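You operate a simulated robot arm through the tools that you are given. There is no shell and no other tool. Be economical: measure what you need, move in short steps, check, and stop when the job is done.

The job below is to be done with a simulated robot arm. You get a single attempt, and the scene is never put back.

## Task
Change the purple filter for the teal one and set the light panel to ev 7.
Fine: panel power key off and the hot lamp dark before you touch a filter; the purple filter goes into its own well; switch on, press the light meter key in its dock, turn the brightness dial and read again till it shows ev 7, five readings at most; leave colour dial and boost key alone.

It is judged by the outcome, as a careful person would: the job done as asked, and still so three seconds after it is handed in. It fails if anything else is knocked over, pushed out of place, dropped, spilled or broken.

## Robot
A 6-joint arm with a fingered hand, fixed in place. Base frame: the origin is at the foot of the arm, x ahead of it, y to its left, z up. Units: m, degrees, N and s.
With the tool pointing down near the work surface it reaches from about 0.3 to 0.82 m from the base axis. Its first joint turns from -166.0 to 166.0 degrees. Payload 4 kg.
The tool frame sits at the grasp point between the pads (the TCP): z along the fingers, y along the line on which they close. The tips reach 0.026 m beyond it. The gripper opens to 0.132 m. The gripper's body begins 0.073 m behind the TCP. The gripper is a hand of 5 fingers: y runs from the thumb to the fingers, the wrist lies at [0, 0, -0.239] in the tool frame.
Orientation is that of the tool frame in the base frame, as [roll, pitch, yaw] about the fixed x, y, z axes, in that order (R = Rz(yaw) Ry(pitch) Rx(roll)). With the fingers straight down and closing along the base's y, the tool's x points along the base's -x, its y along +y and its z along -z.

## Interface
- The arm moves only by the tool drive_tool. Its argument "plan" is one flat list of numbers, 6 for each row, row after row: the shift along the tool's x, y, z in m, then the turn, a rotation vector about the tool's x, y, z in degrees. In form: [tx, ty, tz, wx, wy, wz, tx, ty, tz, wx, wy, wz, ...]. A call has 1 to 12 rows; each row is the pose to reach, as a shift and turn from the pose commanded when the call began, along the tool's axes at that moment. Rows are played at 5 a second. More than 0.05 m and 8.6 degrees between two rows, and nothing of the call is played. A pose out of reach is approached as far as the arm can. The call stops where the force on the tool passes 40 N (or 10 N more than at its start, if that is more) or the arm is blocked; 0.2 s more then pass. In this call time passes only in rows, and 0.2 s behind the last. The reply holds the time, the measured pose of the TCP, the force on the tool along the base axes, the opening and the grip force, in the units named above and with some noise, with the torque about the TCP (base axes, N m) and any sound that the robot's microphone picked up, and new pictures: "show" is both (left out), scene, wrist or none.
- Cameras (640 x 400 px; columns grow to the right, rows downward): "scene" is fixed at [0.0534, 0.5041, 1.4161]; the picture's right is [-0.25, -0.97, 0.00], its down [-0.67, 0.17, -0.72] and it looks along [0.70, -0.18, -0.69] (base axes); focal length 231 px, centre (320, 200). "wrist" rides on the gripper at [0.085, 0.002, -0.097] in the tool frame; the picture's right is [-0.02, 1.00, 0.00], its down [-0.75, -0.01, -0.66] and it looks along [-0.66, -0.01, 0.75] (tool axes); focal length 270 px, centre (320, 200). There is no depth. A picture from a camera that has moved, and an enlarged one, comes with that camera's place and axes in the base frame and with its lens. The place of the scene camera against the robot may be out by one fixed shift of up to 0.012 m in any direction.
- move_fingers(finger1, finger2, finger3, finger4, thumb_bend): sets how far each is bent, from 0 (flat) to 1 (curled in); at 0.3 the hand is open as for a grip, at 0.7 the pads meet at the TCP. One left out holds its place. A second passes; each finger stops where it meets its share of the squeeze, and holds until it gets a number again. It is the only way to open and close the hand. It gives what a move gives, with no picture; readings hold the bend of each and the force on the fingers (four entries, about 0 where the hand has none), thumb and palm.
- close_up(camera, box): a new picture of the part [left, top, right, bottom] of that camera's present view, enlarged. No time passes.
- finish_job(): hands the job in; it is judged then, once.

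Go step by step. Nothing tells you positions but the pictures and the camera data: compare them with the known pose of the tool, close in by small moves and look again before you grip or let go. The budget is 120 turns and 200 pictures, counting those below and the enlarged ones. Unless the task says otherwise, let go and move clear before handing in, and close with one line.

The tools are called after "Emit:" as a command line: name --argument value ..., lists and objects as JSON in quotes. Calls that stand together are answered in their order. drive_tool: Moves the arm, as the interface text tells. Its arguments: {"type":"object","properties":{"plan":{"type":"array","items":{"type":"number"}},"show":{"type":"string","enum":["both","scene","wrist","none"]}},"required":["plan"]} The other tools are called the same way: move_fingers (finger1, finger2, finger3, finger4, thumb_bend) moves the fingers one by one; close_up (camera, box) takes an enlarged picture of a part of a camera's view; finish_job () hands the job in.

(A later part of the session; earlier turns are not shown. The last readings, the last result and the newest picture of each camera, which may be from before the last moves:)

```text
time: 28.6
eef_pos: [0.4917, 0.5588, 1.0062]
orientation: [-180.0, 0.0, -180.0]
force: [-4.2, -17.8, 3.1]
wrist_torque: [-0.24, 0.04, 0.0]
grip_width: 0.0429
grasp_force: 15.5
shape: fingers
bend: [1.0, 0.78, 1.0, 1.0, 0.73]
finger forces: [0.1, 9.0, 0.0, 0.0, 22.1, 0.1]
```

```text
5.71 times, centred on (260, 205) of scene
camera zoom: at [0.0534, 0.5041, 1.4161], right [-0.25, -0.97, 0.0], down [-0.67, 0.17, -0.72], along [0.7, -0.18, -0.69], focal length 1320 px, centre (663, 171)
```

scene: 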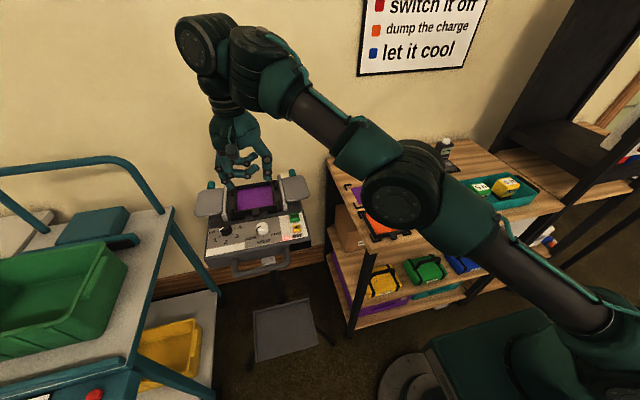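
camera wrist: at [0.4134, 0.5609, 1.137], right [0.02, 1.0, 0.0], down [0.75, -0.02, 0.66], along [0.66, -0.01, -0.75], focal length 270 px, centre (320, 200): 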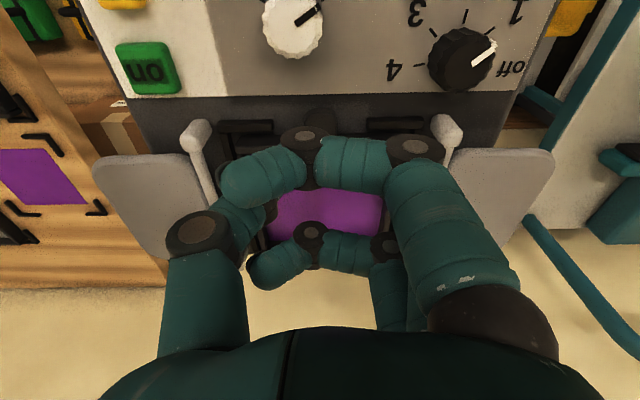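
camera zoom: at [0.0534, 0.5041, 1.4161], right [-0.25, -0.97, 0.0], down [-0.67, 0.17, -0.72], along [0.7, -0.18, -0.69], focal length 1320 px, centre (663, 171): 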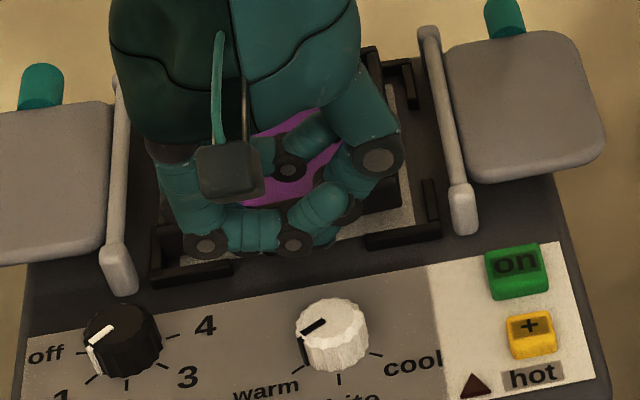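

The filter seems to have moved in its seat, so I'll look from the wrist before doing anything more.

Emit:
close_up --camera "wrist" --box '[160, 60, 480, 260]'

Emit:
close_up --camera "scene" --box '[240, 190, 290, 225]'

```text
2.00 times, centred on (320, 160) of wrist
camera zoom: at [0.4059, 0.5606, 1.1035], right [0.02, 1.0, 0.0], down [0.75, -0.02, 0.66], along [0.66, -0.01, -0.75], focal length 541 px, centre (320, 280)
```

zoom: 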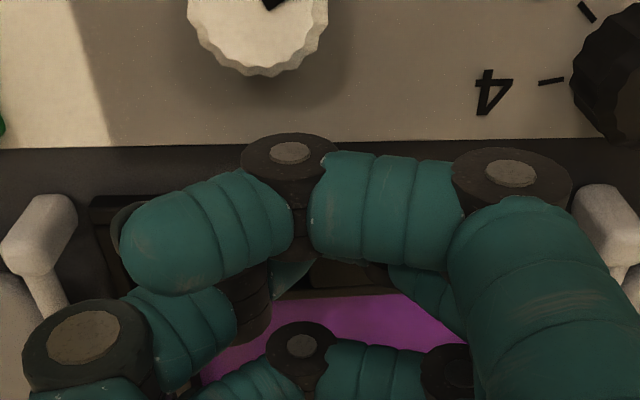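

```text
11.43 times, centred on (265, 208) of scene
camera zoom: at [0.0534, 0.5041, 1.4161], right [-0.25, -0.97, 0.0], down [-0.67, 0.17, -0.72], along [0.7, -0.18, -0.69], focal length 2640 px, centre (949, 114)
```

zoom: 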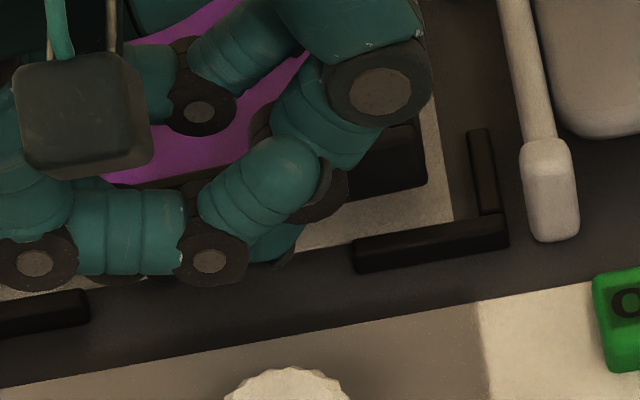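

The fingertips probably squeezed off the rounded front of the tab and pushed the filter back. I'll release, lift and look.

Emit:
move_fingers --finger2 0.58 --thumb_bend 0.58

Emit:
drive_tool --plan '[0, 0, -0.02, 0, 0, 0, 0, 0, -0.05, 0, 0, 0, 0.03, 0, -0.08, 0, 0, 0, 0.07, 0, -0.09, 0, 0, 0]' --show "wrist"

Emit:
close_up --camera "scene" --box '[210, 160, 310, 240]'

```text
time: 29.6
eef_pos: [0.4904, 0.5605, 1.0078]
orientation: [180.0, 0.2, 179.9]
force: [2.7, 4.8, 7.8]
wrist_torque: [-0.06, -0.06, 0.1]
grip_width: 0.0471
grasp_force: 4.5
shape: fingers
bend: [1.0, 0.57, 1.0, 1.0, 0.59]
finger forces: [0.0, 0.1, 0.0, 0.1, 8.8, 0.1]
```

```text
time: 30.6
eef_pos: [0.4216, 0.5579, 1.0936]
orientation: [-179.8, 0.0, 179.9]
force: [0.8, -0.2, 0.0]
wrist_torque: [0.02, 0.02, 0.0]
grip_width: 0.0489
grasp_force: 0.1
shape: fingers
bend: [1.0, 0.57, 1.0, 1.0, 0.57]
finger forces: [0.1, 0.0, 0.1, 0.0, 0.0, 0.0]
camera wrist: at [0.3365, 0.56, 1.1916], right [0.02, 1.0, 0.0], down [0.75, -0.01, 0.66], along [0.66, -0.02, -0.75], focal length 270 px, centre (320, 200)
```

wrist: 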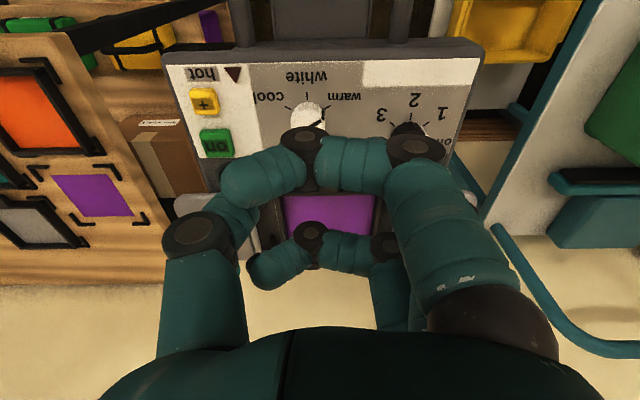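

```text
5.00 times, centred on (260, 200) of scene
camera zoom: at [0.0534, 0.5041, 1.4161], right [-0.25, -0.97, 0.0], down [-0.67, 0.17, -0.72], along [0.7, -0.18, -0.69], focal length 1155 px, centre (620, 200)
```

zoom: 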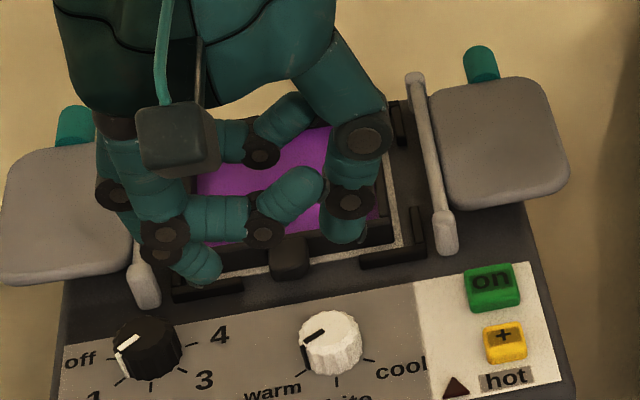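

I'll move back and up and open the blocking finger for a clear view.

Emit:
move_fingers --finger1 0.3 --finger2 0.3 --finger3 0.3 --finger4 0.3 --thumb_bend 0.3

Emit:
drive_tool --plan '[0.02, 0, -0.03, 0, 0, 0, 0.04, 0, -0.06, 0, 0, 0]' --show "none"

Emit:
close_up --camera "wrist" --box '[220, 60, 420, 200]'

Emit:
close_up --camera "scene" --box '[210, 160, 310, 240]'

```text
time: 31.6
eef_pos: [0.4209, 0.5594, 1.0963]
orientation: [-180.0, 0.0, -179.9]
force: [-1.2, -0.5, 0.6]
wrist_torque: [0.01, 0.01, 0.01]
grip_width: 0.1383
grasp_force: 0.1
shape: fingers
bend: [0.3, 0.3, 0.3, 0.3, 0.3]
finger forces: [0.0, 0.1, 0.1, 0.0, 0.0, 0.0]
```

```text
time: 32.2
eef_pos: [0.3819, 0.5581, 1.1547]
orientation: [-179.9, 0.0, 179.9]
force: [0.8, 0.2, -0.1]
wrist_torque: [-0.03, 0.0, 0.03]
grip_width: 0.1385
grasp_force: 0.1
shape: fingers
bend: [0.3, 0.3, 0.3, 0.3, 0.3]
finger forces: [0.0, 0.0, 0.0, 0.1, 0.0, 0.0]
```

```text
2.86 times, centred on (320, 130) of wrist
camera zoom: at [0.2962, 0.5599, 1.2522], right [0.02, 1.0, 0.0], down [0.75, -0.02, 0.66], along [0.66, -0.01, -0.75], focal length 772 px, centre (320, 400)
```

zoom: 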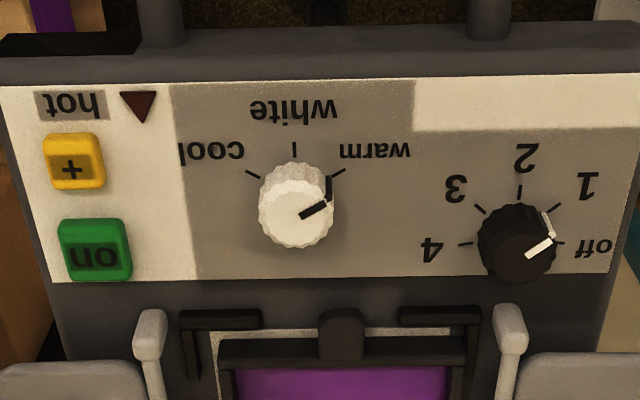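

```text
5.00 times, centred on (260, 200) of scene
camera zoom: at [0.0534, 0.5041, 1.4161], right [-0.25, -0.97, 0.0], down [-0.67, 0.17, -0.72], along [0.7, -0.18, -0.69], focal length 1155 px, centre (620, 200)
```

zoom: 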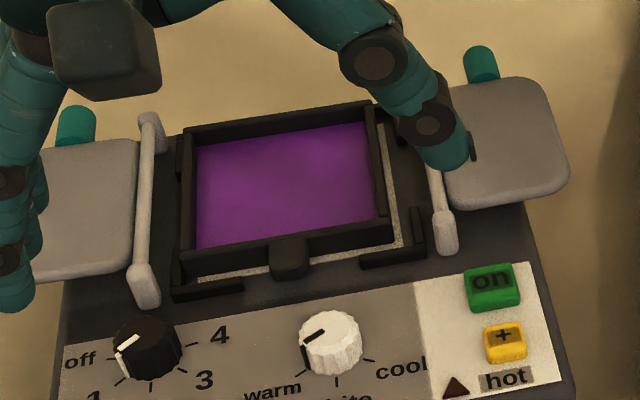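

The filter is still seated but about 7 mm back and left, with its tab near (0.498, 0.567). I'll calibrate the pincer up here with finger 1 open so I can see the tips.

Emit:
move_fingers --finger2 0.63 --finger3 1 --finger4 1 --thumb_bend 0.63

Emit:
close_up --camera "wrist" --box '[160, 60, 480, 260]'

Emit:
close_up --camera "scene" --box '[180, 100, 320, 200]'

```text
time: 33.2
eef_pos: [0.3823, 0.5598, 1.1558]
orientation: [-180.0, 0.0, 180.0]
force: [1.6, -0.5, 0.0]
wrist_torque: [-0.01, 0.01, -0.01]
grip_width: 0.0864
grasp_force: 0.1
shape: fingers
bend: [0.3, 0.63, 1.0, 1.0, 0.63]
finger forces: [0.0, 0.0, 0.0, 0.0, 0.0, 0.0]
```

```text
2.00 times, centred on (320, 160) of wrist
camera zoom: at [0.2961, 0.5599, 1.2521], right [0.02, 1.0, 0.0], down [0.75, -0.01, 0.66], along [0.66, -0.01, -0.75], focal length 541 px, centre (320, 280)
```

zoom: 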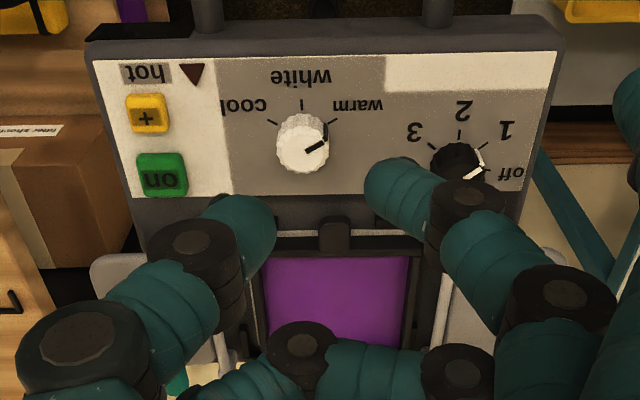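

```text
4.00 times, centred on (250, 150) of scene
camera zoom: at [0.0534, 0.5041, 1.4161], right [-0.25, -0.97, 0.0], down [-0.67, 0.17, -0.72], along [0.7, -0.18, -0.69], focal length 924 px, centre (600, 400)
```

zoom: 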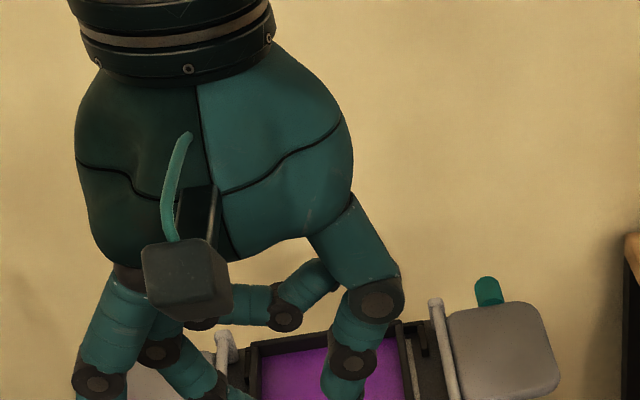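

Now I can see it: at .61 the pads were hardly wider than the tab, so the thumb landed on the tab's top (z≈0.98). Finger 2 also sits 10 mm off the thumb in tool x. I'll open wider, yaw 15° to bring the pads in line, and hover again.

Emit:
move_fingers --finger1 1 --finger2 0.57 --thumb_bend 0.55

Emit:
drive_tool --plan '[-0.025, 0.002, 0.03, 0, 0, 5, -0.055, 0.004, 0.06, 0, 0, 10, -0.085, 0.006, 0.09, 0, 0, 15, -0.111, 0.008, 0.115, 0, 0, 15, -0.111, 0.008, 0.126, 0, 0, 15]' --show "none"

Emit:
close_up --camera "scene" --box '[210, 160, 310, 240]'

Emit:
close_up --camera "wrist" --box '[160, 60, 480, 260]'

```text
time: 34.2
eef_pos: [0.3816, 0.5586, 1.1551]
orientation: [180.0, 0.0, 179.9]
force: [-0.3, 0.1, -0.1]
wrist_torque: [0.01, 0.02, 0.03]
grip_width: 0.0501
grasp_force: 0.0
shape: fingers
bend: [1.0, 0.56, 1.0, 1.0, 0.55]
finger forces: [0.1, 0.1, 0.0, 0.1, 0.0, 0.0]
```

```text
time: 35.4
eef_pos: [0.4909, 0.5665, 1.0271]
orientation: [180.0, 0.1, 165.1]
force: [-0.2, -0.3, 0.1]
wrist_torque: [-0.01, -0.02, 0.0]
grip_width: 0.05
grasp_force: 0.1
shape: fingers
bend: [1.0, 0.56, 1.0, 1.0, 0.55]
finger forces: [0.0, 0.0, 0.0, 0.0, 0.0, 0.0]
```

```text
5.00 times, centred on (260, 200) of scene
camera zoom: at [0.0534, 0.5041, 1.4161], right [-0.25, -0.97, 0.0], down [-0.67, 0.17, -0.72], along [0.7, -0.18, -0.69], focal length 1155 px, centre (620, 200)
```

zoom: 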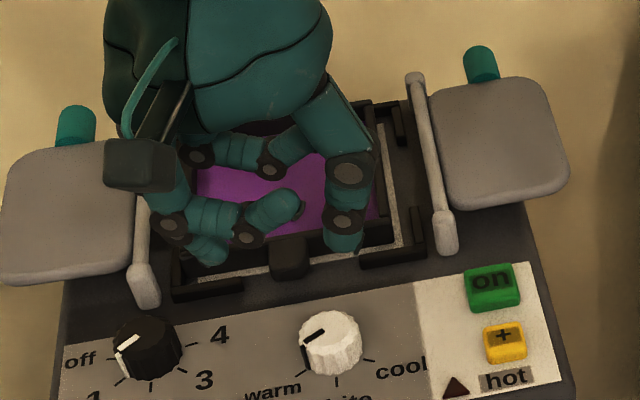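

```text
2.00 times, centred on (320, 160) of wrist
camera zoom: at [0.4098, 0.5896, 1.1249], right [0.28, 0.96, 0.0], down [0.72, -0.21, 0.66], along [0.63, -0.18, -0.75], focal length 541 px, centre (320, 280)
```

zoom: 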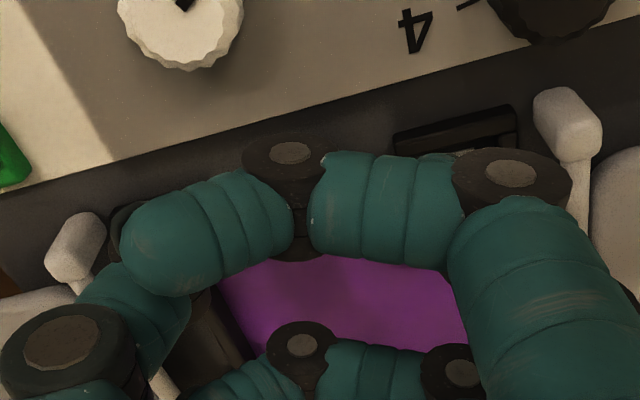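

The tips now straddle the tab with clearance on both sides. I'll shift 4 mm forward and 2 mm right, then lower.

Emit:
drive_tool --plan '[-0.0044, -0.001, 0, 0, 0, 0, -0.0044, -0.001, 0.008, 0, 0, 0, -0.0044, -0.001, 0.015, 0, 0, 0, -0.0044, -0.001, 0.019, 0, 0, 0, -0.0044, -0.001, 0.022, 0, 0, 0]' --show "none"

Emit:
close_up --camera "scene" --box '[230, 180, 290, 228]'

```text
time: 36.6
eef_pos: [0.4958, 0.5642, 1.011]
orientation: [179.8, 0.2, 165.0]
force: [-3.4, 1.7, 27.8]
wrist_torque: [-1.01, 0.31, -0.13]
grip_width: 0.0495
grasp_force: 13.6
shape: fingers
bend: [1.0, 0.56, 1.0, 1.0, 0.56]
finger forces: [0.0, 0.0, 0.1, 0.0, 27.2, 0.0]
```

```text
8.33 times, centred on (260, 204) of scene
camera zoom: at [0.0534, 0.5041, 1.4161], right [-0.25, -0.97, 0.0], down [-0.67, 0.17, -0.72], along [0.7, -0.18, -0.69], focal length 1925 px, centre (820, 167)
```

zoom: 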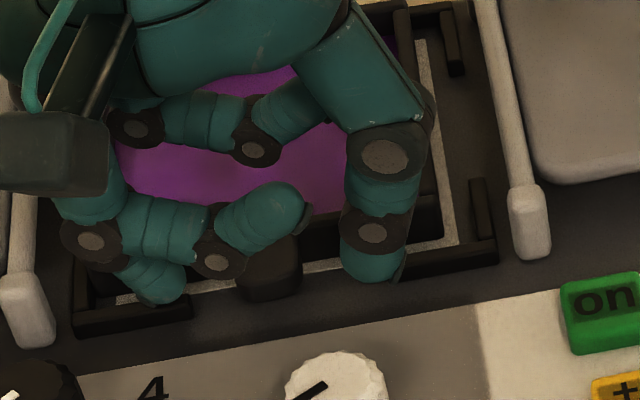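

The thumb has come down on the end of the corner bracket, and there are about 13 mm of slack each side of the tab. I'll rise, narrow the pincer and try again.

Emit:
drive_tool --plan '[0, 0, -0.008, 0, 0, 0]' --show "none"

Emit:
move_fingers --finger2 0.6 --thumb_bend 0.6

Emit:
close_up --camera "scene" --box '[230, 180, 290, 228]'

```text
time: 37.0
eef_pos: [0.4974, 0.5648, 1.0141]
orientation: [-179.7, 0.1, 165.0]
force: [0.8, -0.9, -0.2]
wrist_torque: [-0.01, 0.0, 0.01]
grip_width: 0.0497
grasp_force: 0.0
shape: fingers
bend: [1.0, 0.56, 1.0, 1.0, 0.55]
finger forces: [0.0, 0.1, 0.0, 0.1, 0.0, 0.0]
```

```text
time: 38.0
eef_pos: [0.4964, 0.5643, 1.0168]
orientation: [-179.9, 0.1, 165.0]
force: [-0.4, 0.3, 0.2]
wrist_torque: [-0.02, -0.02, -0.01]
grip_width: 0.0479
grasp_force: 0.0
shape: fingers
bend: [1.0, 0.6, 1.0, 1.0, 0.6]
finger forces: [0.0, 0.0, 0.1, 0.1, 0.0, 0.0]
```

```text
8.33 times, centred on (260, 204) of scene
camera zoom: at [0.0534, 0.5041, 1.4161], right [-0.25, -0.97, 0.0], down [-0.67, 0.17, -0.72], along [0.7, -0.18, -0.69], focal length 1925 px, centre (820, 167)
```

zoom: 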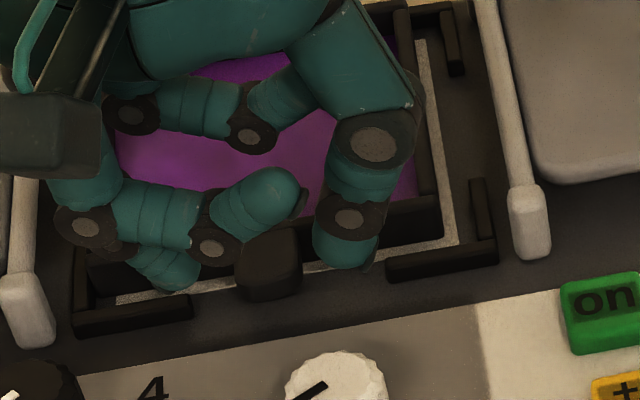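

There isn't room for the fingers between the tab and the bracket. A better grip is along x: thumb on the tab's front, the four fingers inside the frame behind the front wall. I'll rise, turn to that yaw and look.

Emit:
drive_tool --plan '[0, 0, -0.03, 0, 0, 0, 0, 0, -0.06, 0, 0, 0]' --show "none"

Emit:
move_fingers --finger1 0.5 --finger2 0.5 --finger3 0.5 --finger4 0.5 --thumb_bend 0.5

Emit:
drive_tool --plan '[0, 0, -0.005, 0, 0, 7.5, 0, 0, -0.005, 0, 0, 15, 0, 0, -0.005, 0, 0, 22.5, 0, 0, -0.005, 0, 0, 30, 0, 0, -0.005, 0, 0, 37.5, 0, 0, -0.005, 0, 0, 45, 0, 0, -0.005, 0, 0, 52.5, 0, 0, -0.005, 0, 0, 60, 0, 0, -0.005, 0, 0, 67.5, 0, 0, -0.005, 0, 0, 75]'

Emit:
close_up --camera "wrist" --box '[180, 20, 480, 200]'

```text
time: 38.6
eef_pos: [0.4982, 0.5639, 1.078]
orientation: [-180.0, 0.0, 165.0]
force: [-0.3, 0.3, 0.0]
wrist_torque: [-0.01, -0.03, 0.01]
grip_width: 0.0477
grasp_force: 0.0
shape: fingers
bend: [1.0, 0.6, 1.0, 1.0, 0.6]
finger forces: [0.0, 0.0, 0.0, 0.0, 0.0, 0.1]
```

```text
time: 39.6
eef_pos: [0.498, 0.5644, 1.0765]
orientation: [-180.0, 0.0, 165.0]
force: [0.2, -0.1, -0.1]
wrist_torque: [0.02, -0.01, -0.03]
grip_width: 0.0743
grasp_force: 0.0
shape: fingers
bend: [0.5, 0.5, 0.5, 0.5, 0.5]
finger forces: [0.0, 0.1, 0.1, 0.0, 0.0, 0.0]
```

```text
time: 41.8
eef_pos: [0.495, 0.5652, 1.0829]
orientation: [179.9, -0.1, 89.9]
force: [-1.0, 0.7, -0.5]
wrist_torque: [0.0, 0.0, 0.03]
grip_width: 0.0741
grasp_force: 0.1
shape: fingers
bend: [0.5, 0.5, 0.5, 0.5, 0.5]
finger forces: [0.0, 0.0, 0.1, 0.0, 0.0, 0.1]
camera wrist: at [0.4966, 0.6492, 1.1782], right [1.0, -0.02, 0.0], down [-0.02, -0.75, 0.66], along [-0.01, -0.66, -0.75], focal length 270 px, centre (320, 200)
```

scene: 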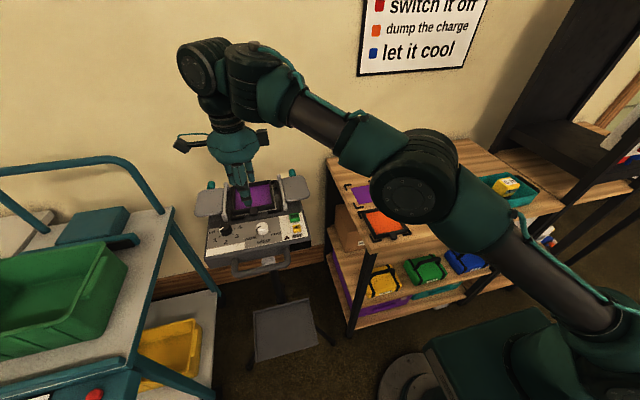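
wrist: 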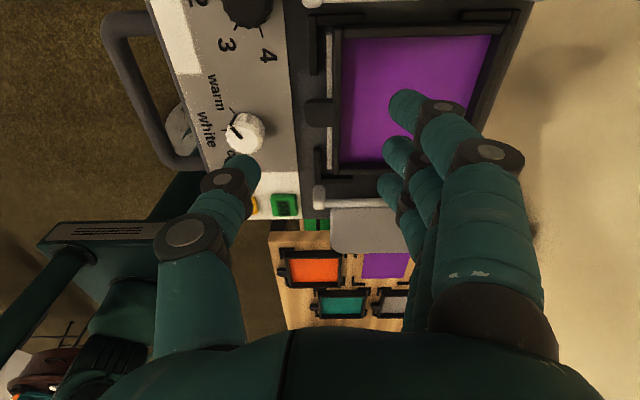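

```text
2.13 times, centred on (330, 110) of wrist
camera zoom: at [0.4966, 0.6492, 1.1782], right [1.0, -0.02, 0.0], down [-0.02, -0.75, 0.66], along [-0.01, -0.66, -0.75], focal length 577 px, centre (299, 392)
```

zoom: 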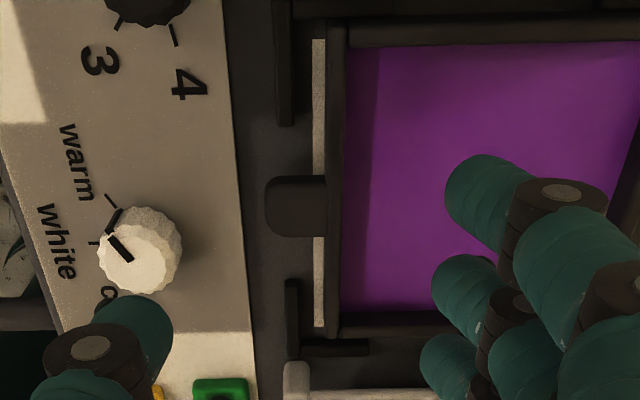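

The view is clear: tab front at x=0.484, inner face of the front wall at 0.512, tab centre at y≈0.563. The window is wide enough for all four fingers, so I'll narrow a little and lower over it.

Emit:
move_fingers --finger1 0.55 --finger2 0.55 --finger3 0.55 --finger4 0.55 --thumb_bend 0.54

Emit:
drive_tool --plan '[0, 0.002, 0.03, 0, 0, 0, 0, 0.003, 0.055, 0, 0, 0]' --show "none"

Emit:
close_up --camera "wrist" --box '[180, 20, 480, 200]'

```text
time: 42.8
eef_pos: [0.4952, 0.5652, 1.081]
orientation: [180.0, -0.1, 90.0]
force: [-0.5, -0.3, 0.2]
wrist_torque: [0.0, -0.01, 0.02]
grip_width: 0.062
grasp_force: 0.0
shape: fingers
bend: [0.55, 0.55, 0.55, 0.55, 0.54]
finger forces: [0.0, 0.0, 0.1, 0.1, 0.0, 0.1]
```

```text
time: 43.4
eef_pos: [0.4992, 0.5646, 1.0277]
orientation: [179.9, -0.1, 90.0]
force: [0.6, -0.7, 0.2]
wrist_torque: [0.03, 0.0, 0.0]
grip_width: 0.0619
grasp_force: 0.0
shape: fingers
bend: [0.55, 0.55, 0.55, 0.55, 0.54]
finger forces: [0.1, 0.0, 0.0, 0.0, 0.0, 0.1]
```

```text
2.13 times, centred on (330, 110) of wrist
camera zoom: at [0.4997, 0.649, 1.1243], right [1.0, -0.02, 0.0], down [-0.02, -0.75, 0.66], along [-0.01, -0.66, -0.75], focal length 577 px, centre (299, 392)
```

zoom: 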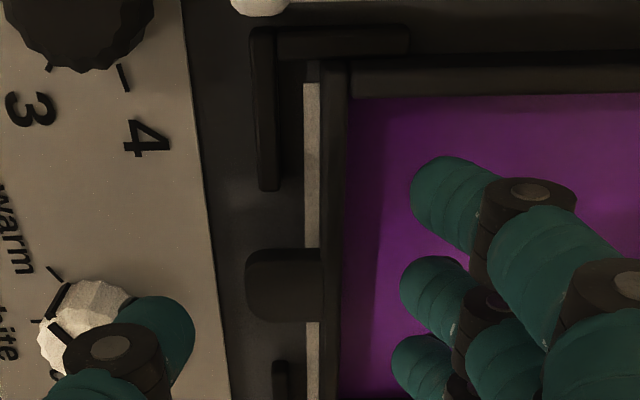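

Everything lines up, so I'll continue down.

Emit:
drive_tool --plan '[0, 0, 0.008, 0, 0, 0, 0, 0, 0.016, 0, 0, 0, 0, 0, 0.02, 0, 0, 0, 0, 0, 0.024, 0, 0, 0]' --show "none"

Emit:
close_up --camera "wrist" --box '[180, 20, 480, 200]'

```text
time: 44.4
eef_pos: [0.4982, 0.5655, 1.0071]
orientation: [179.7, -0.3, 89.8]
force: [1.4, -3.7, 37.2]
wrist_torque: [-0.53, -1.34, -0.13]
grip_width: 0.0612
grasp_force: 19.2
shape: fingers
bend: [0.56, 0.56, 0.57, 0.57, 0.54]
finger forces: [5.6, 8.2, 10.7, 13.3, 0.1, 0.1]
```

```text
2.13 times, centred on (330, 110) of wrist
camera zoom: at [0.4996, 0.6484, 1.1046], right [1.0, -0.02, 0.01], down [-0.02, -0.76, 0.65], along [-0.01, -0.65, -0.76], focal length 577 px, centre (299, 392)
```

zoom: 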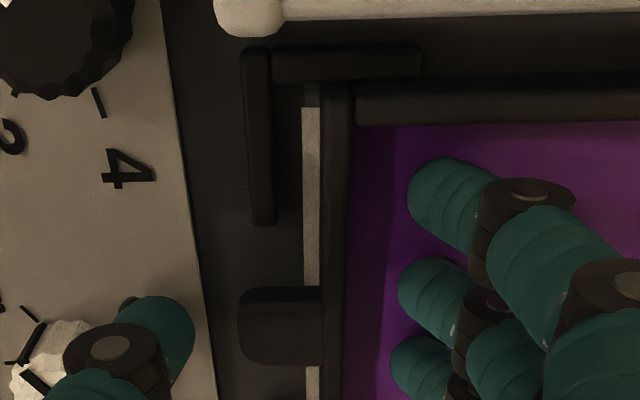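

The fingers have reached the glass, while the thumb would only just catch the tab. I'll lift, shift forward, and use a straighter thumb with more curled fingers, so the thumb reaches lower than they do.

Emit:
drive_tool --plan '[0, 0, -0.012, 0, 0, 0, 0, 0.009, -0.024, 0, 0, 0, 0, 0.017, -0.024, 0, 0, 0]' --show "none"

Emit:
move_fingers --finger1 0.67 --finger2 0.67 --finger3 0.67 --finger4 0.67 --thumb_bend 0.46

Emit:
drive_tool --plan '[0, 0, 0.008, 0, 0, 0, 0, 0, 0.014, 0, 0, 0]' --show "none"

Emit:
close_up --camera "wrist" --box '[180, 20, 480, 200]'

```text
time: 45.2
eef_pos: [0.5159, 0.5645, 1.0253]
orientation: [179.9, 0.1, 90.0]
force: [-1.1, 0.4, -0.8]
wrist_torque: [-0.02, 0.02, -0.03]
grip_width: 0.0617
grasp_force: 0.1
shape: fingers
bend: [0.55, 0.55, 0.55, 0.55, 0.54]
finger forces: [0.0, 0.1, 0.1, 0.1, 0.0, 0.1]
```

```text
time: 46.2
eef_pos: [0.516, 0.5658, 1.0252]
orientation: [-180.0, 0.0, 90.0]
force: [0.6, 0.4, -0.2]
wrist_torque: [0.0, 0.0, 0.03]
grip_width: 0.0562
grasp_force: 0.1
shape: fingers
bend: [0.67, 0.67, 0.67, 0.67, 0.46]
finger forces: [0.0, 0.0, 0.0, 0.1, 0.0, 0.0]
```

```text
time: 46.8
eef_pos: [0.5146, 0.5645, 1.0112]
orientation: [-180.0, -0.1, 90.0]
force: [0.3, -0.1, 1.2]
wrist_torque: [0.02, -0.03, -0.02]
grip_width: 0.0559
grasp_force: 0.1
shape: fingers
bend: [0.67, 0.67, 0.67, 0.67, 0.46]
finger forces: [0.0, 0.0, 0.0, 0.0, 0.0, 0.0]
```

```text
2.13 times, centred on (330, 110) of wrist
camera zoom: at [0.5164, 0.6487, 1.1087], right [1.0, -0.02, 0.0], down [-0.01, -0.75, 0.66], along [-0.01, -0.66, -0.75], focal length 577 px, centre (299, 392)
```

zoom: 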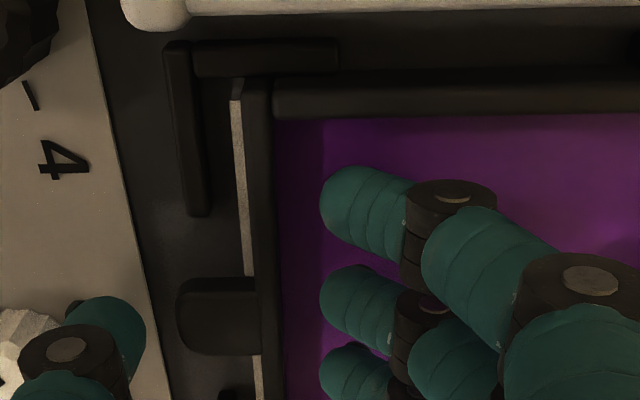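

Thumb and fingers straddle the tab and wall. I'll go down the last few millimetres.

Emit:
drive_tool --plan '[0, 0, 0.003, 0, 0, 0, 0, 0, 0.006, 0, 0, 0, 0, 0, 0.008, 0, 0, 0]' --show "none"

```text
time: 47.6
eef_pos: [0.5152, 0.5648, 1.0039]
orientation: [179.9, 0.0, 90.1]
force: [0.8, 0.1, 0.8]
wrist_torque: [-0.02, 0.01, 0.0]
grip_width: 0.0559
grasp_force: 0.3
shape: fingers
bend: [0.67, 0.67, 0.67, 0.67, 0.46]
finger forces: [0.1, 0.0, 0.1, 0.0, 0.0, 0.1]
```

Emit:
drive_tool --plan '[0, 0, 0.002, 0, 0, 0, 0, 0, 0.004, 0, 0, 0]' --show "none"

Emit:
close_up --camera "wrist" --box '[180, 20, 480, 200]'

```text
time: 48.2
eef_pos: [0.5155, 0.5658, 1.0033]
orientation: [179.6, -0.2, 90.0]
force: [6.7, 2.5, 24.8]
wrist_torque: [-0.05, -0.49, 0.09]
grip_width: 0.0553
grasp_force: 12.9
shape: fingers
bend: [0.68, 0.68, 0.68, 0.69, 0.46]
finger forces: [4.8, 5.8, 6.5, 7.5, 0.2, 0.0]
```

```text
2.13 times, centred on (330, 110) of wrist
camera zoom: at [0.5165, 0.6488, 1.1005], right [1.0, -0.02, 0.0], down [-0.02, -0.76, 0.66], along [-0.01, -0.66, -0.76], focal length 577 px, centre (299, 392)
```

zoom: 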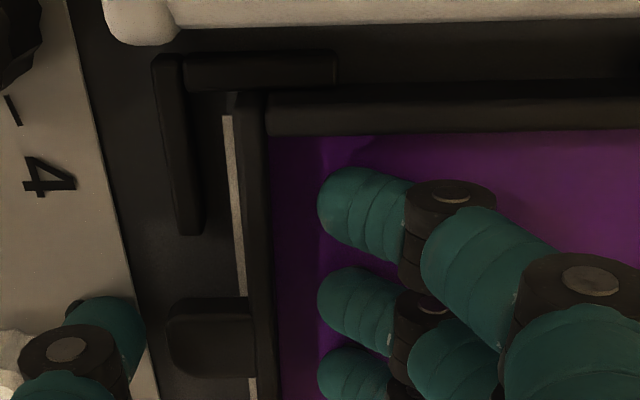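

The fingertips are on the glass. I'll ease up 2 mm and close the fingers and thumb together.

Emit:
drive_tool --plan '[0, 0, -0.0025, 0, 0, 0]' --show "none"

Emit:
move_fingers --finger1 0.74 --finger2 0.74 --finger3 0.74 --finger4 0.74 --thumb_bend 0.62

Emit:
close_up --camera "wrist" --box '[180, 20, 480, 200]'

Emit:
close_up --camera "scene" --box '[210, 160, 310, 240]'

```text
time: 48.6
eef_pos: [0.5157, 0.5654, 1.0034]
orientation: [180.0, 0.0, 90.0]
force: [3.9, -0.8, 20.6]
wrist_torque: [0.01, -0.31, -0.05]
grip_width: 0.0555
grasp_force: 10.4
shape: fingers
bend: [0.68, 0.68, 0.68, 0.68, 0.46]
finger forces: [5.6, 5.5, 5.3, 3.6, 0.0, 0.0]
```

```text
time: 49.6
eef_pos: [0.5153, 0.5659, 1.002]
orientation: [-180.0, 0.1, 90.0]
force: [-4.8, -0.7, 3.9]
wrist_torque: [-0.03, 0.3, 0.02]
grip_width: 0.0394
grasp_force: 8.1
shape: fingers
bend: [0.74, 0.74, 0.74, 0.74, 0.58]
finger forces: [1.5, 1.5, 1.7, 1.6, 12.5, 0.0]
```

```text
2.13 times, centred on (330, 110) of wrist
camera zoom: at [0.5161, 0.6492, 1.0989], right [1.0, -0.02, 0.0], down [-0.02, -0.75, 0.66], along [-0.01, -0.66, -0.75], focal length 577 px, centre (299, 392)
```

zoom: 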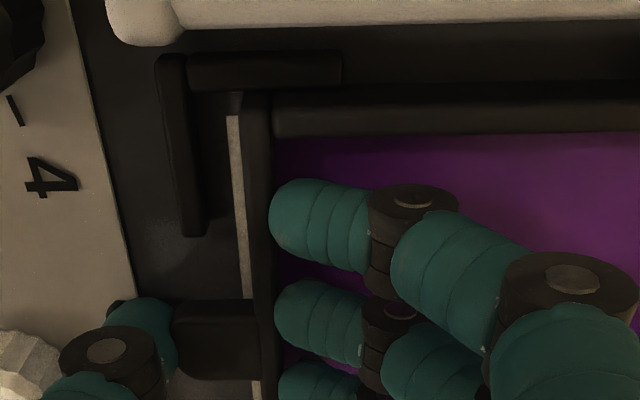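

```text
5.00 times, centred on (260, 200) of scene
camera zoom: at [0.0534, 0.5041, 1.4161], right [-0.25, -0.97, 0.0], down [-0.67, 0.17, -0.72], along [0.7, -0.18, -0.69], focal length 1155 px, centre (620, 200)
```

zoom: 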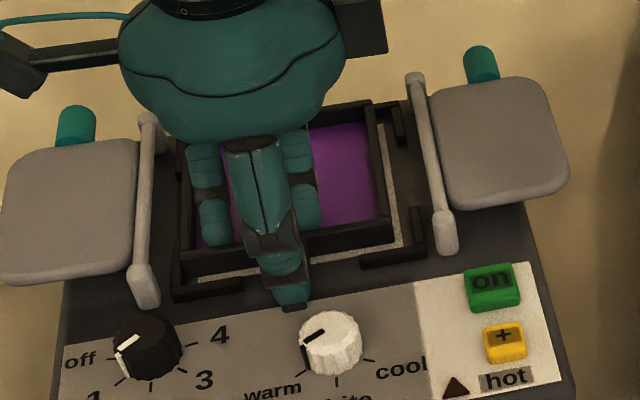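

The thumb is on the tab front and the fingers are at the wall, so I'll squeeze.

Emit:
move_fingers --finger1 0.85 --finger2 0.85 --finger3 0.85 --finger4 0.85 --thumb_bend 0.75

Emit:
close_up --camera "wrist" --box '[180, 20, 480, 200]'

Emit:
close_up --camera "scene" --box '[210, 160, 310, 240]'

```text
time: 50.6
eef_pos: [0.5157, 0.5655, 1.0028]
orientation: [-180.0, 0.0, 90.0]
force: [-0.9, 0.2, -0.2]
wrist_torque: [-0.01, -0.01, 0.02]
grip_width: 0.0399
grasp_force: 33.1
shape: fingers
bend: [0.82, 0.82, 0.82, 0.82, 0.58]
finger forces: [8.1, 8.0, 7.9, 8.5, 33.5, 0.0]
```

```text
2.13 times, centred on (330, 110) of wrist
camera zoom: at [0.5162, 0.6493, 1.0995], right [1.0, -0.02, 0.0], down [-0.02, -0.75, 0.66], along [-0.01, -0.66, -0.75], focal length 577 px, centre (299, 392)
```

zoom: 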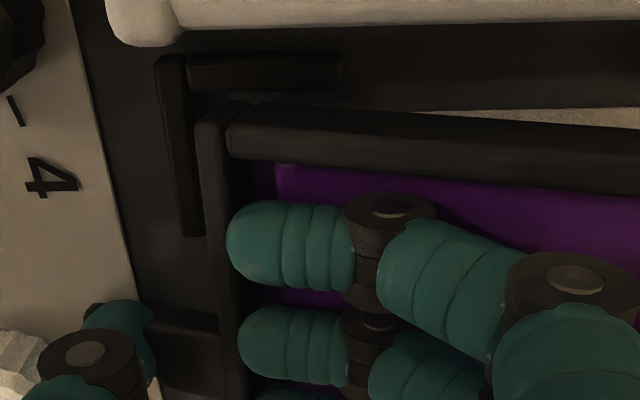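

```text
5.00 times, centred on (260, 200) of scene
camera zoom: at [0.0534, 0.5041, 1.4161], right [-0.25, -0.97, 0.0], down [-0.67, 0.17, -0.72], along [0.7, -0.18, -0.69], focal length 1155 px, centre (620, 200)
```

zoom: 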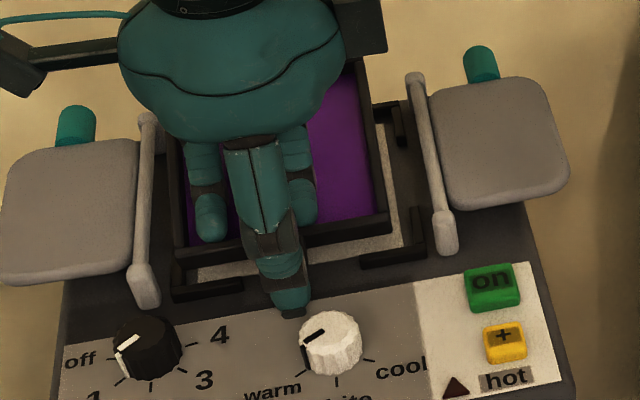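

The grip is balanced at 33 N and the filter has pivoted nose-down in the hand; I can level it by tilting the tool. I'll lift slowly.

Emit:
drive_tool --plan '[0, 0, -0.01, 0, 0, 0, 0, 0, -0.025, 0, 0, 0, 0, 0, -0.05, 0, 0, 0, 0, 0, -0.08, 0, 0, 0]'

Emit:
close_up --camera "scene" --box '[200, 120, 320, 240]'

```text
time: 51.6
eef_pos: [0.5096, 0.56, 1.0781]
orientation: [-179.9, 0.2, 90.1]
force: [0.1, 0.6, -2.7]
wrist_torque: [-0.08, 0.04, 0.01]
grip_width: 0.04
grasp_force: 33.4
shape: fingers
bend: [0.83, 0.83, 0.83, 0.83, 0.58]
finger forces: [8.0, 8.2, 8.2, 8.0, 33.6, 0.0]
out of reach, approached as far as the arm can: row 4
camera wrist: at [0.5107, 0.6438, 1.174], right [1.0, -0.02, 0.0], down [-0.01, -0.75, 0.66], along [-0.01, -0.66, -0.75], focal length 270 px, centre (320, 200)
```

scene: 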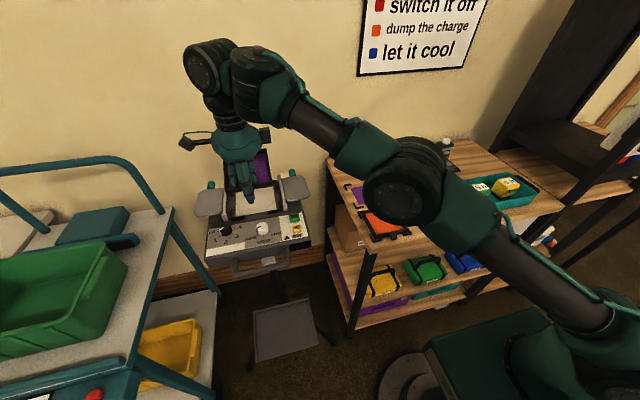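
wrist: 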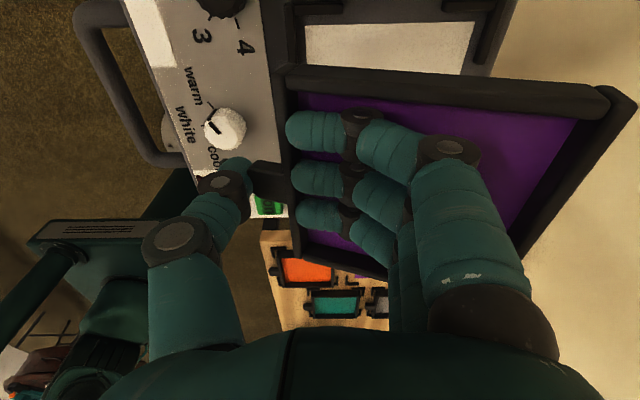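

```text
3.33 times, centred on (260, 180) of scene
camera zoom: at [0.0534, 0.5041, 1.4161], right [-0.25, -0.97, 0.0], down [-0.67, 0.17, -0.72], along [0.7, -0.18, -0.69], focal length 770 px, centre (520, 267)
```

zoom: 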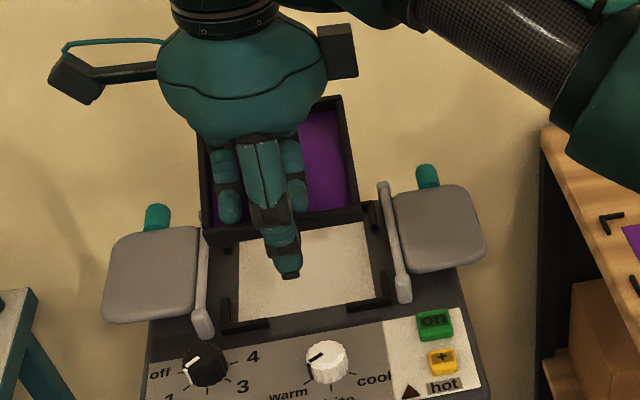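

The purple filter is held firmly. From two wrist views, its own well is centred near (0.612, 0.182) on a bench top at z≈0.858. I'll carry it over at height.

Emit:
drive_tool --plan '[0, -0.03, -0.01, 0, 0, 0, -0.03, -0.05, -0.025, 0, 0, 0, -0.07, -0.05, -0.035, 0, 0, 0, -0.11, -0.05, -0.035, 0, 0, 0, -0.15, -0.05, -0.035, 0, 0, 0, -0.19, -0.05, -0.035, 0, 0, 0, -0.23, -0.04, -0.035, 0, 0, 0, -0.27, -0.03, -0.035, 0, 0, 0, -0.31, -0.015, -0.03, 0, 0, 0, -0.345, 0, -0.02, 0, 0, 0, -0.375, 0.01, -0.01, 0, 0, 0]'

Emit:
close_up --camera "scene" --box '[320, 100, 480, 240]'

```text
time: 54.0
eef_pos: [0.5193, 0.1836, 1.0896]
orientation: [-180.0, 0.1, 90.0]
force: [0.1, -1.2, -1.4]
wrist_torque: [0.0, 0.05, 0.0]
grip_width: 0.0401
grasp_force: 30.9
shape: fingers
bend: [0.83, 0.83, 0.83, 0.83, 0.59]
finger forces: [7.6, 7.7, 7.6, 7.6, 31.6, 0.1]
camera wrist: at [0.5212, 0.2679, 1.1862], right [1.0, -0.02, 0.0], down [-0.02, -0.75, 0.66], along [-0.01, -0.66, -0.75], focal length 270 px, centre (320, 200)
```

scene: 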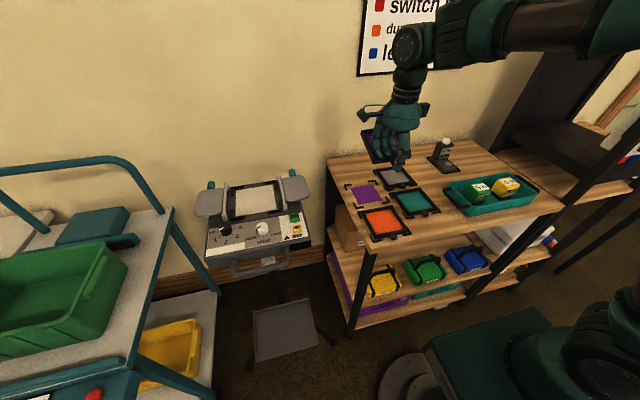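
wrist: 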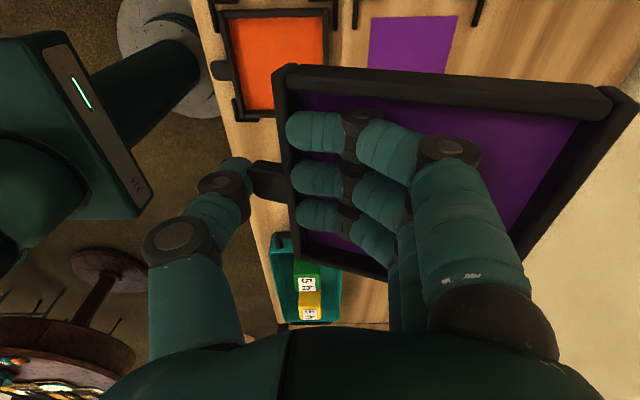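

```text
2.86 times, centred on (400, 170) of scene
camera zoom: at [0.0534, 0.5041, 1.4161], right [-0.25, -0.97, 0.0], down [-0.67, 0.17, -0.72], along [0.7, -0.18, -0.69], focal length 660 px, centre (91, 286)
```

zoom: 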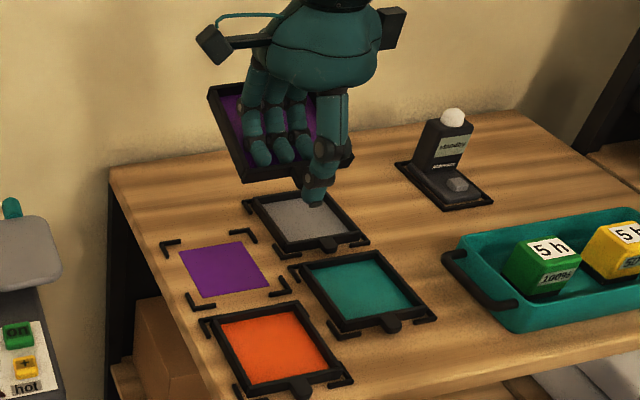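

The filter is pitched about 16° nose-down. I'll level it by tilting the tool, move over the well and check.

Emit:
drive_tool --plan '[0, 0.01, 0, 5.5, 0, 0, 0, 0.025, 0.01, 11, 0, 0, -0.001, 0.04, 0.03, 16.5, 0, 0, -0.001, 0.053, 0.06, 16.5, 0, 0]'

Emit:
close_up --camera "scene" --box '[320, 130, 440, 230]'

```text
time: 55.0
eef_pos: [0.5722, 0.1601, 1.026]
orientation: [-163.6, 0.2, 89.9]
force: [0.2, -0.4, -0.9]
wrist_torque: [0.02, 0.05, 0.0]
grip_width: 0.0399
grasp_force: 30.0
shape: fingers
bend: [0.83, 0.83, 0.83, 0.83, 0.59]
finger forces: [7.7, 7.7, 7.6, 7.4, 31.0, 0.1]
out of reach, approached as far as the arm can: row 3, 4
camera wrist: at [0.6, 0.2439, 1.1179], right [0.96, -0.02, -0.28], down [0.17, -0.75, 0.64], along [-0.23, -0.66, -0.72], focal length 270 px, centre (320, 200)
```

scene: 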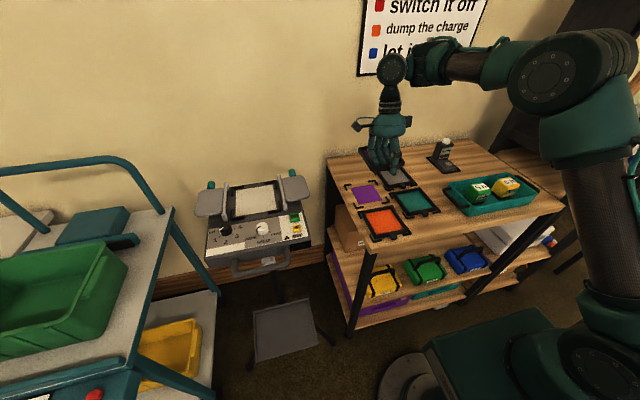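
wrist: 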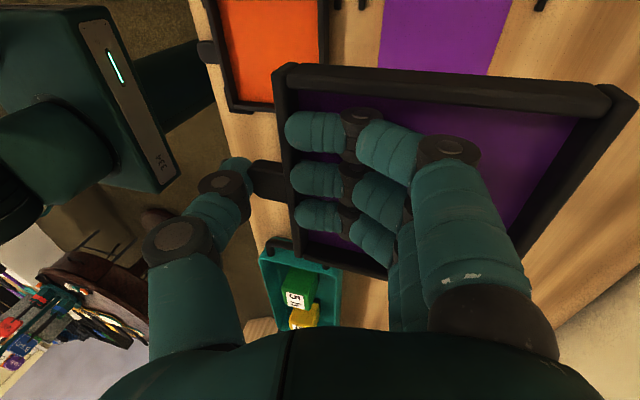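

```text
4.00 times, centred on (380, 180) of scene
camera zoom: at [0.0534, 0.5041, 1.4161], right [-0.25, -0.97, 0.0], down [-0.67, 0.17, -0.72], along [0.7, -0.18, -0.69], focal length 924 px, centre (80, 280)
```

zoom: 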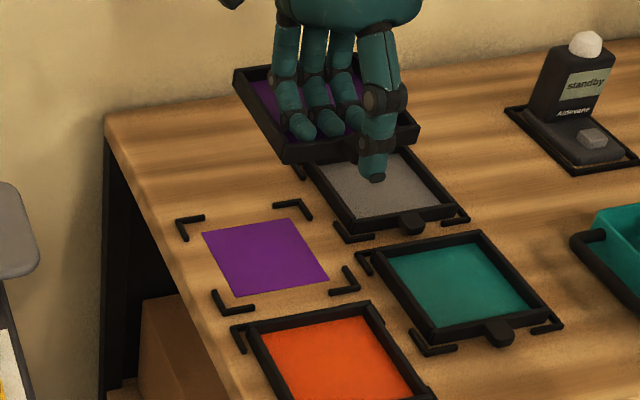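

The arm stopped 2 cm short in y here, likely a reach limit at this height. I'll go lower, correct y and look again.

Emit:
drive_tool --plan '[0.004, 0.006, 0.02, 0, 0, 0, 0.01, 0.012, 0.04, 0, 0, 0, 0.022, 0.017, 0.0575, 0, 0, 0]'

Emit:
close_up --camera "scene" --box '[320, 130, 440, 230]'

```text
time: 55.8
eef_pos: [0.5708, 0.1831, 0.9654]
orientation: [-163.5, 0.1, 90.1]
force: [0.6, 0.3, -1.4]
wrist_torque: [-0.04, 0.02, -0.01]
grip_width: 0.0399
grasp_force: 30.7
shape: fingers
bend: [0.83, 0.83, 0.83, 0.83, 0.59]
finger forces: [7.5, 7.7, 7.6, 7.6, 30.8, 0.0]
camera wrist: at [0.599, 0.2669, 1.0574], right [0.96, -0.02, -0.28], down [0.17, -0.75, 0.64], along [-0.23, -0.66, -0.72], focal length 270 px, centre (320, 200)
```

scene: 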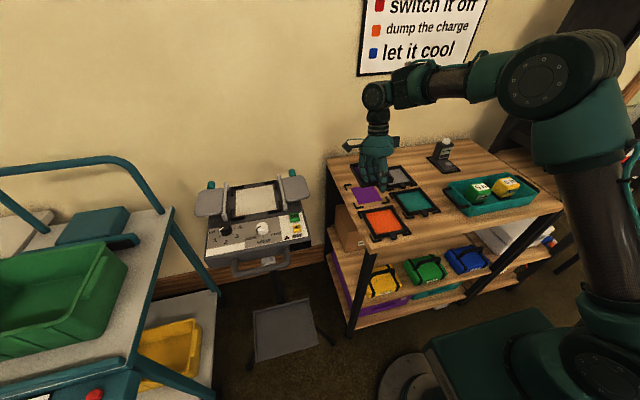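
wrist: 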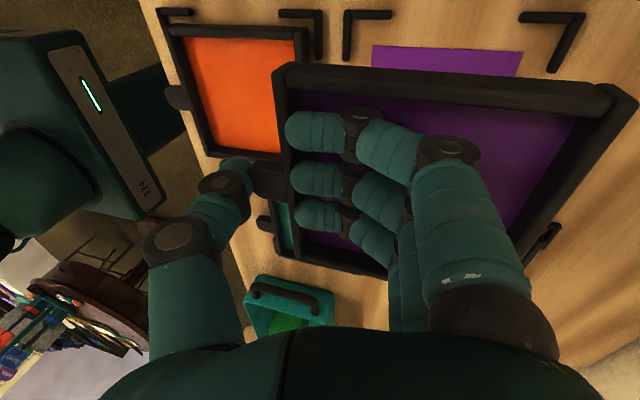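

```text
4.00 times, centred on (380, 180) of scene
camera zoom: at [0.0534, 0.5041, 1.4161], right [-0.25, -0.97, 0.0], down [-0.67, 0.17, -0.72], along [0.7, -0.18, -0.69], focal length 924 px, centre (80, 280)
```

zoom: 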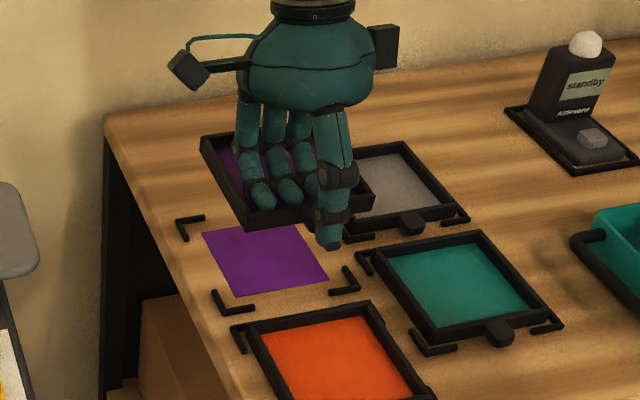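

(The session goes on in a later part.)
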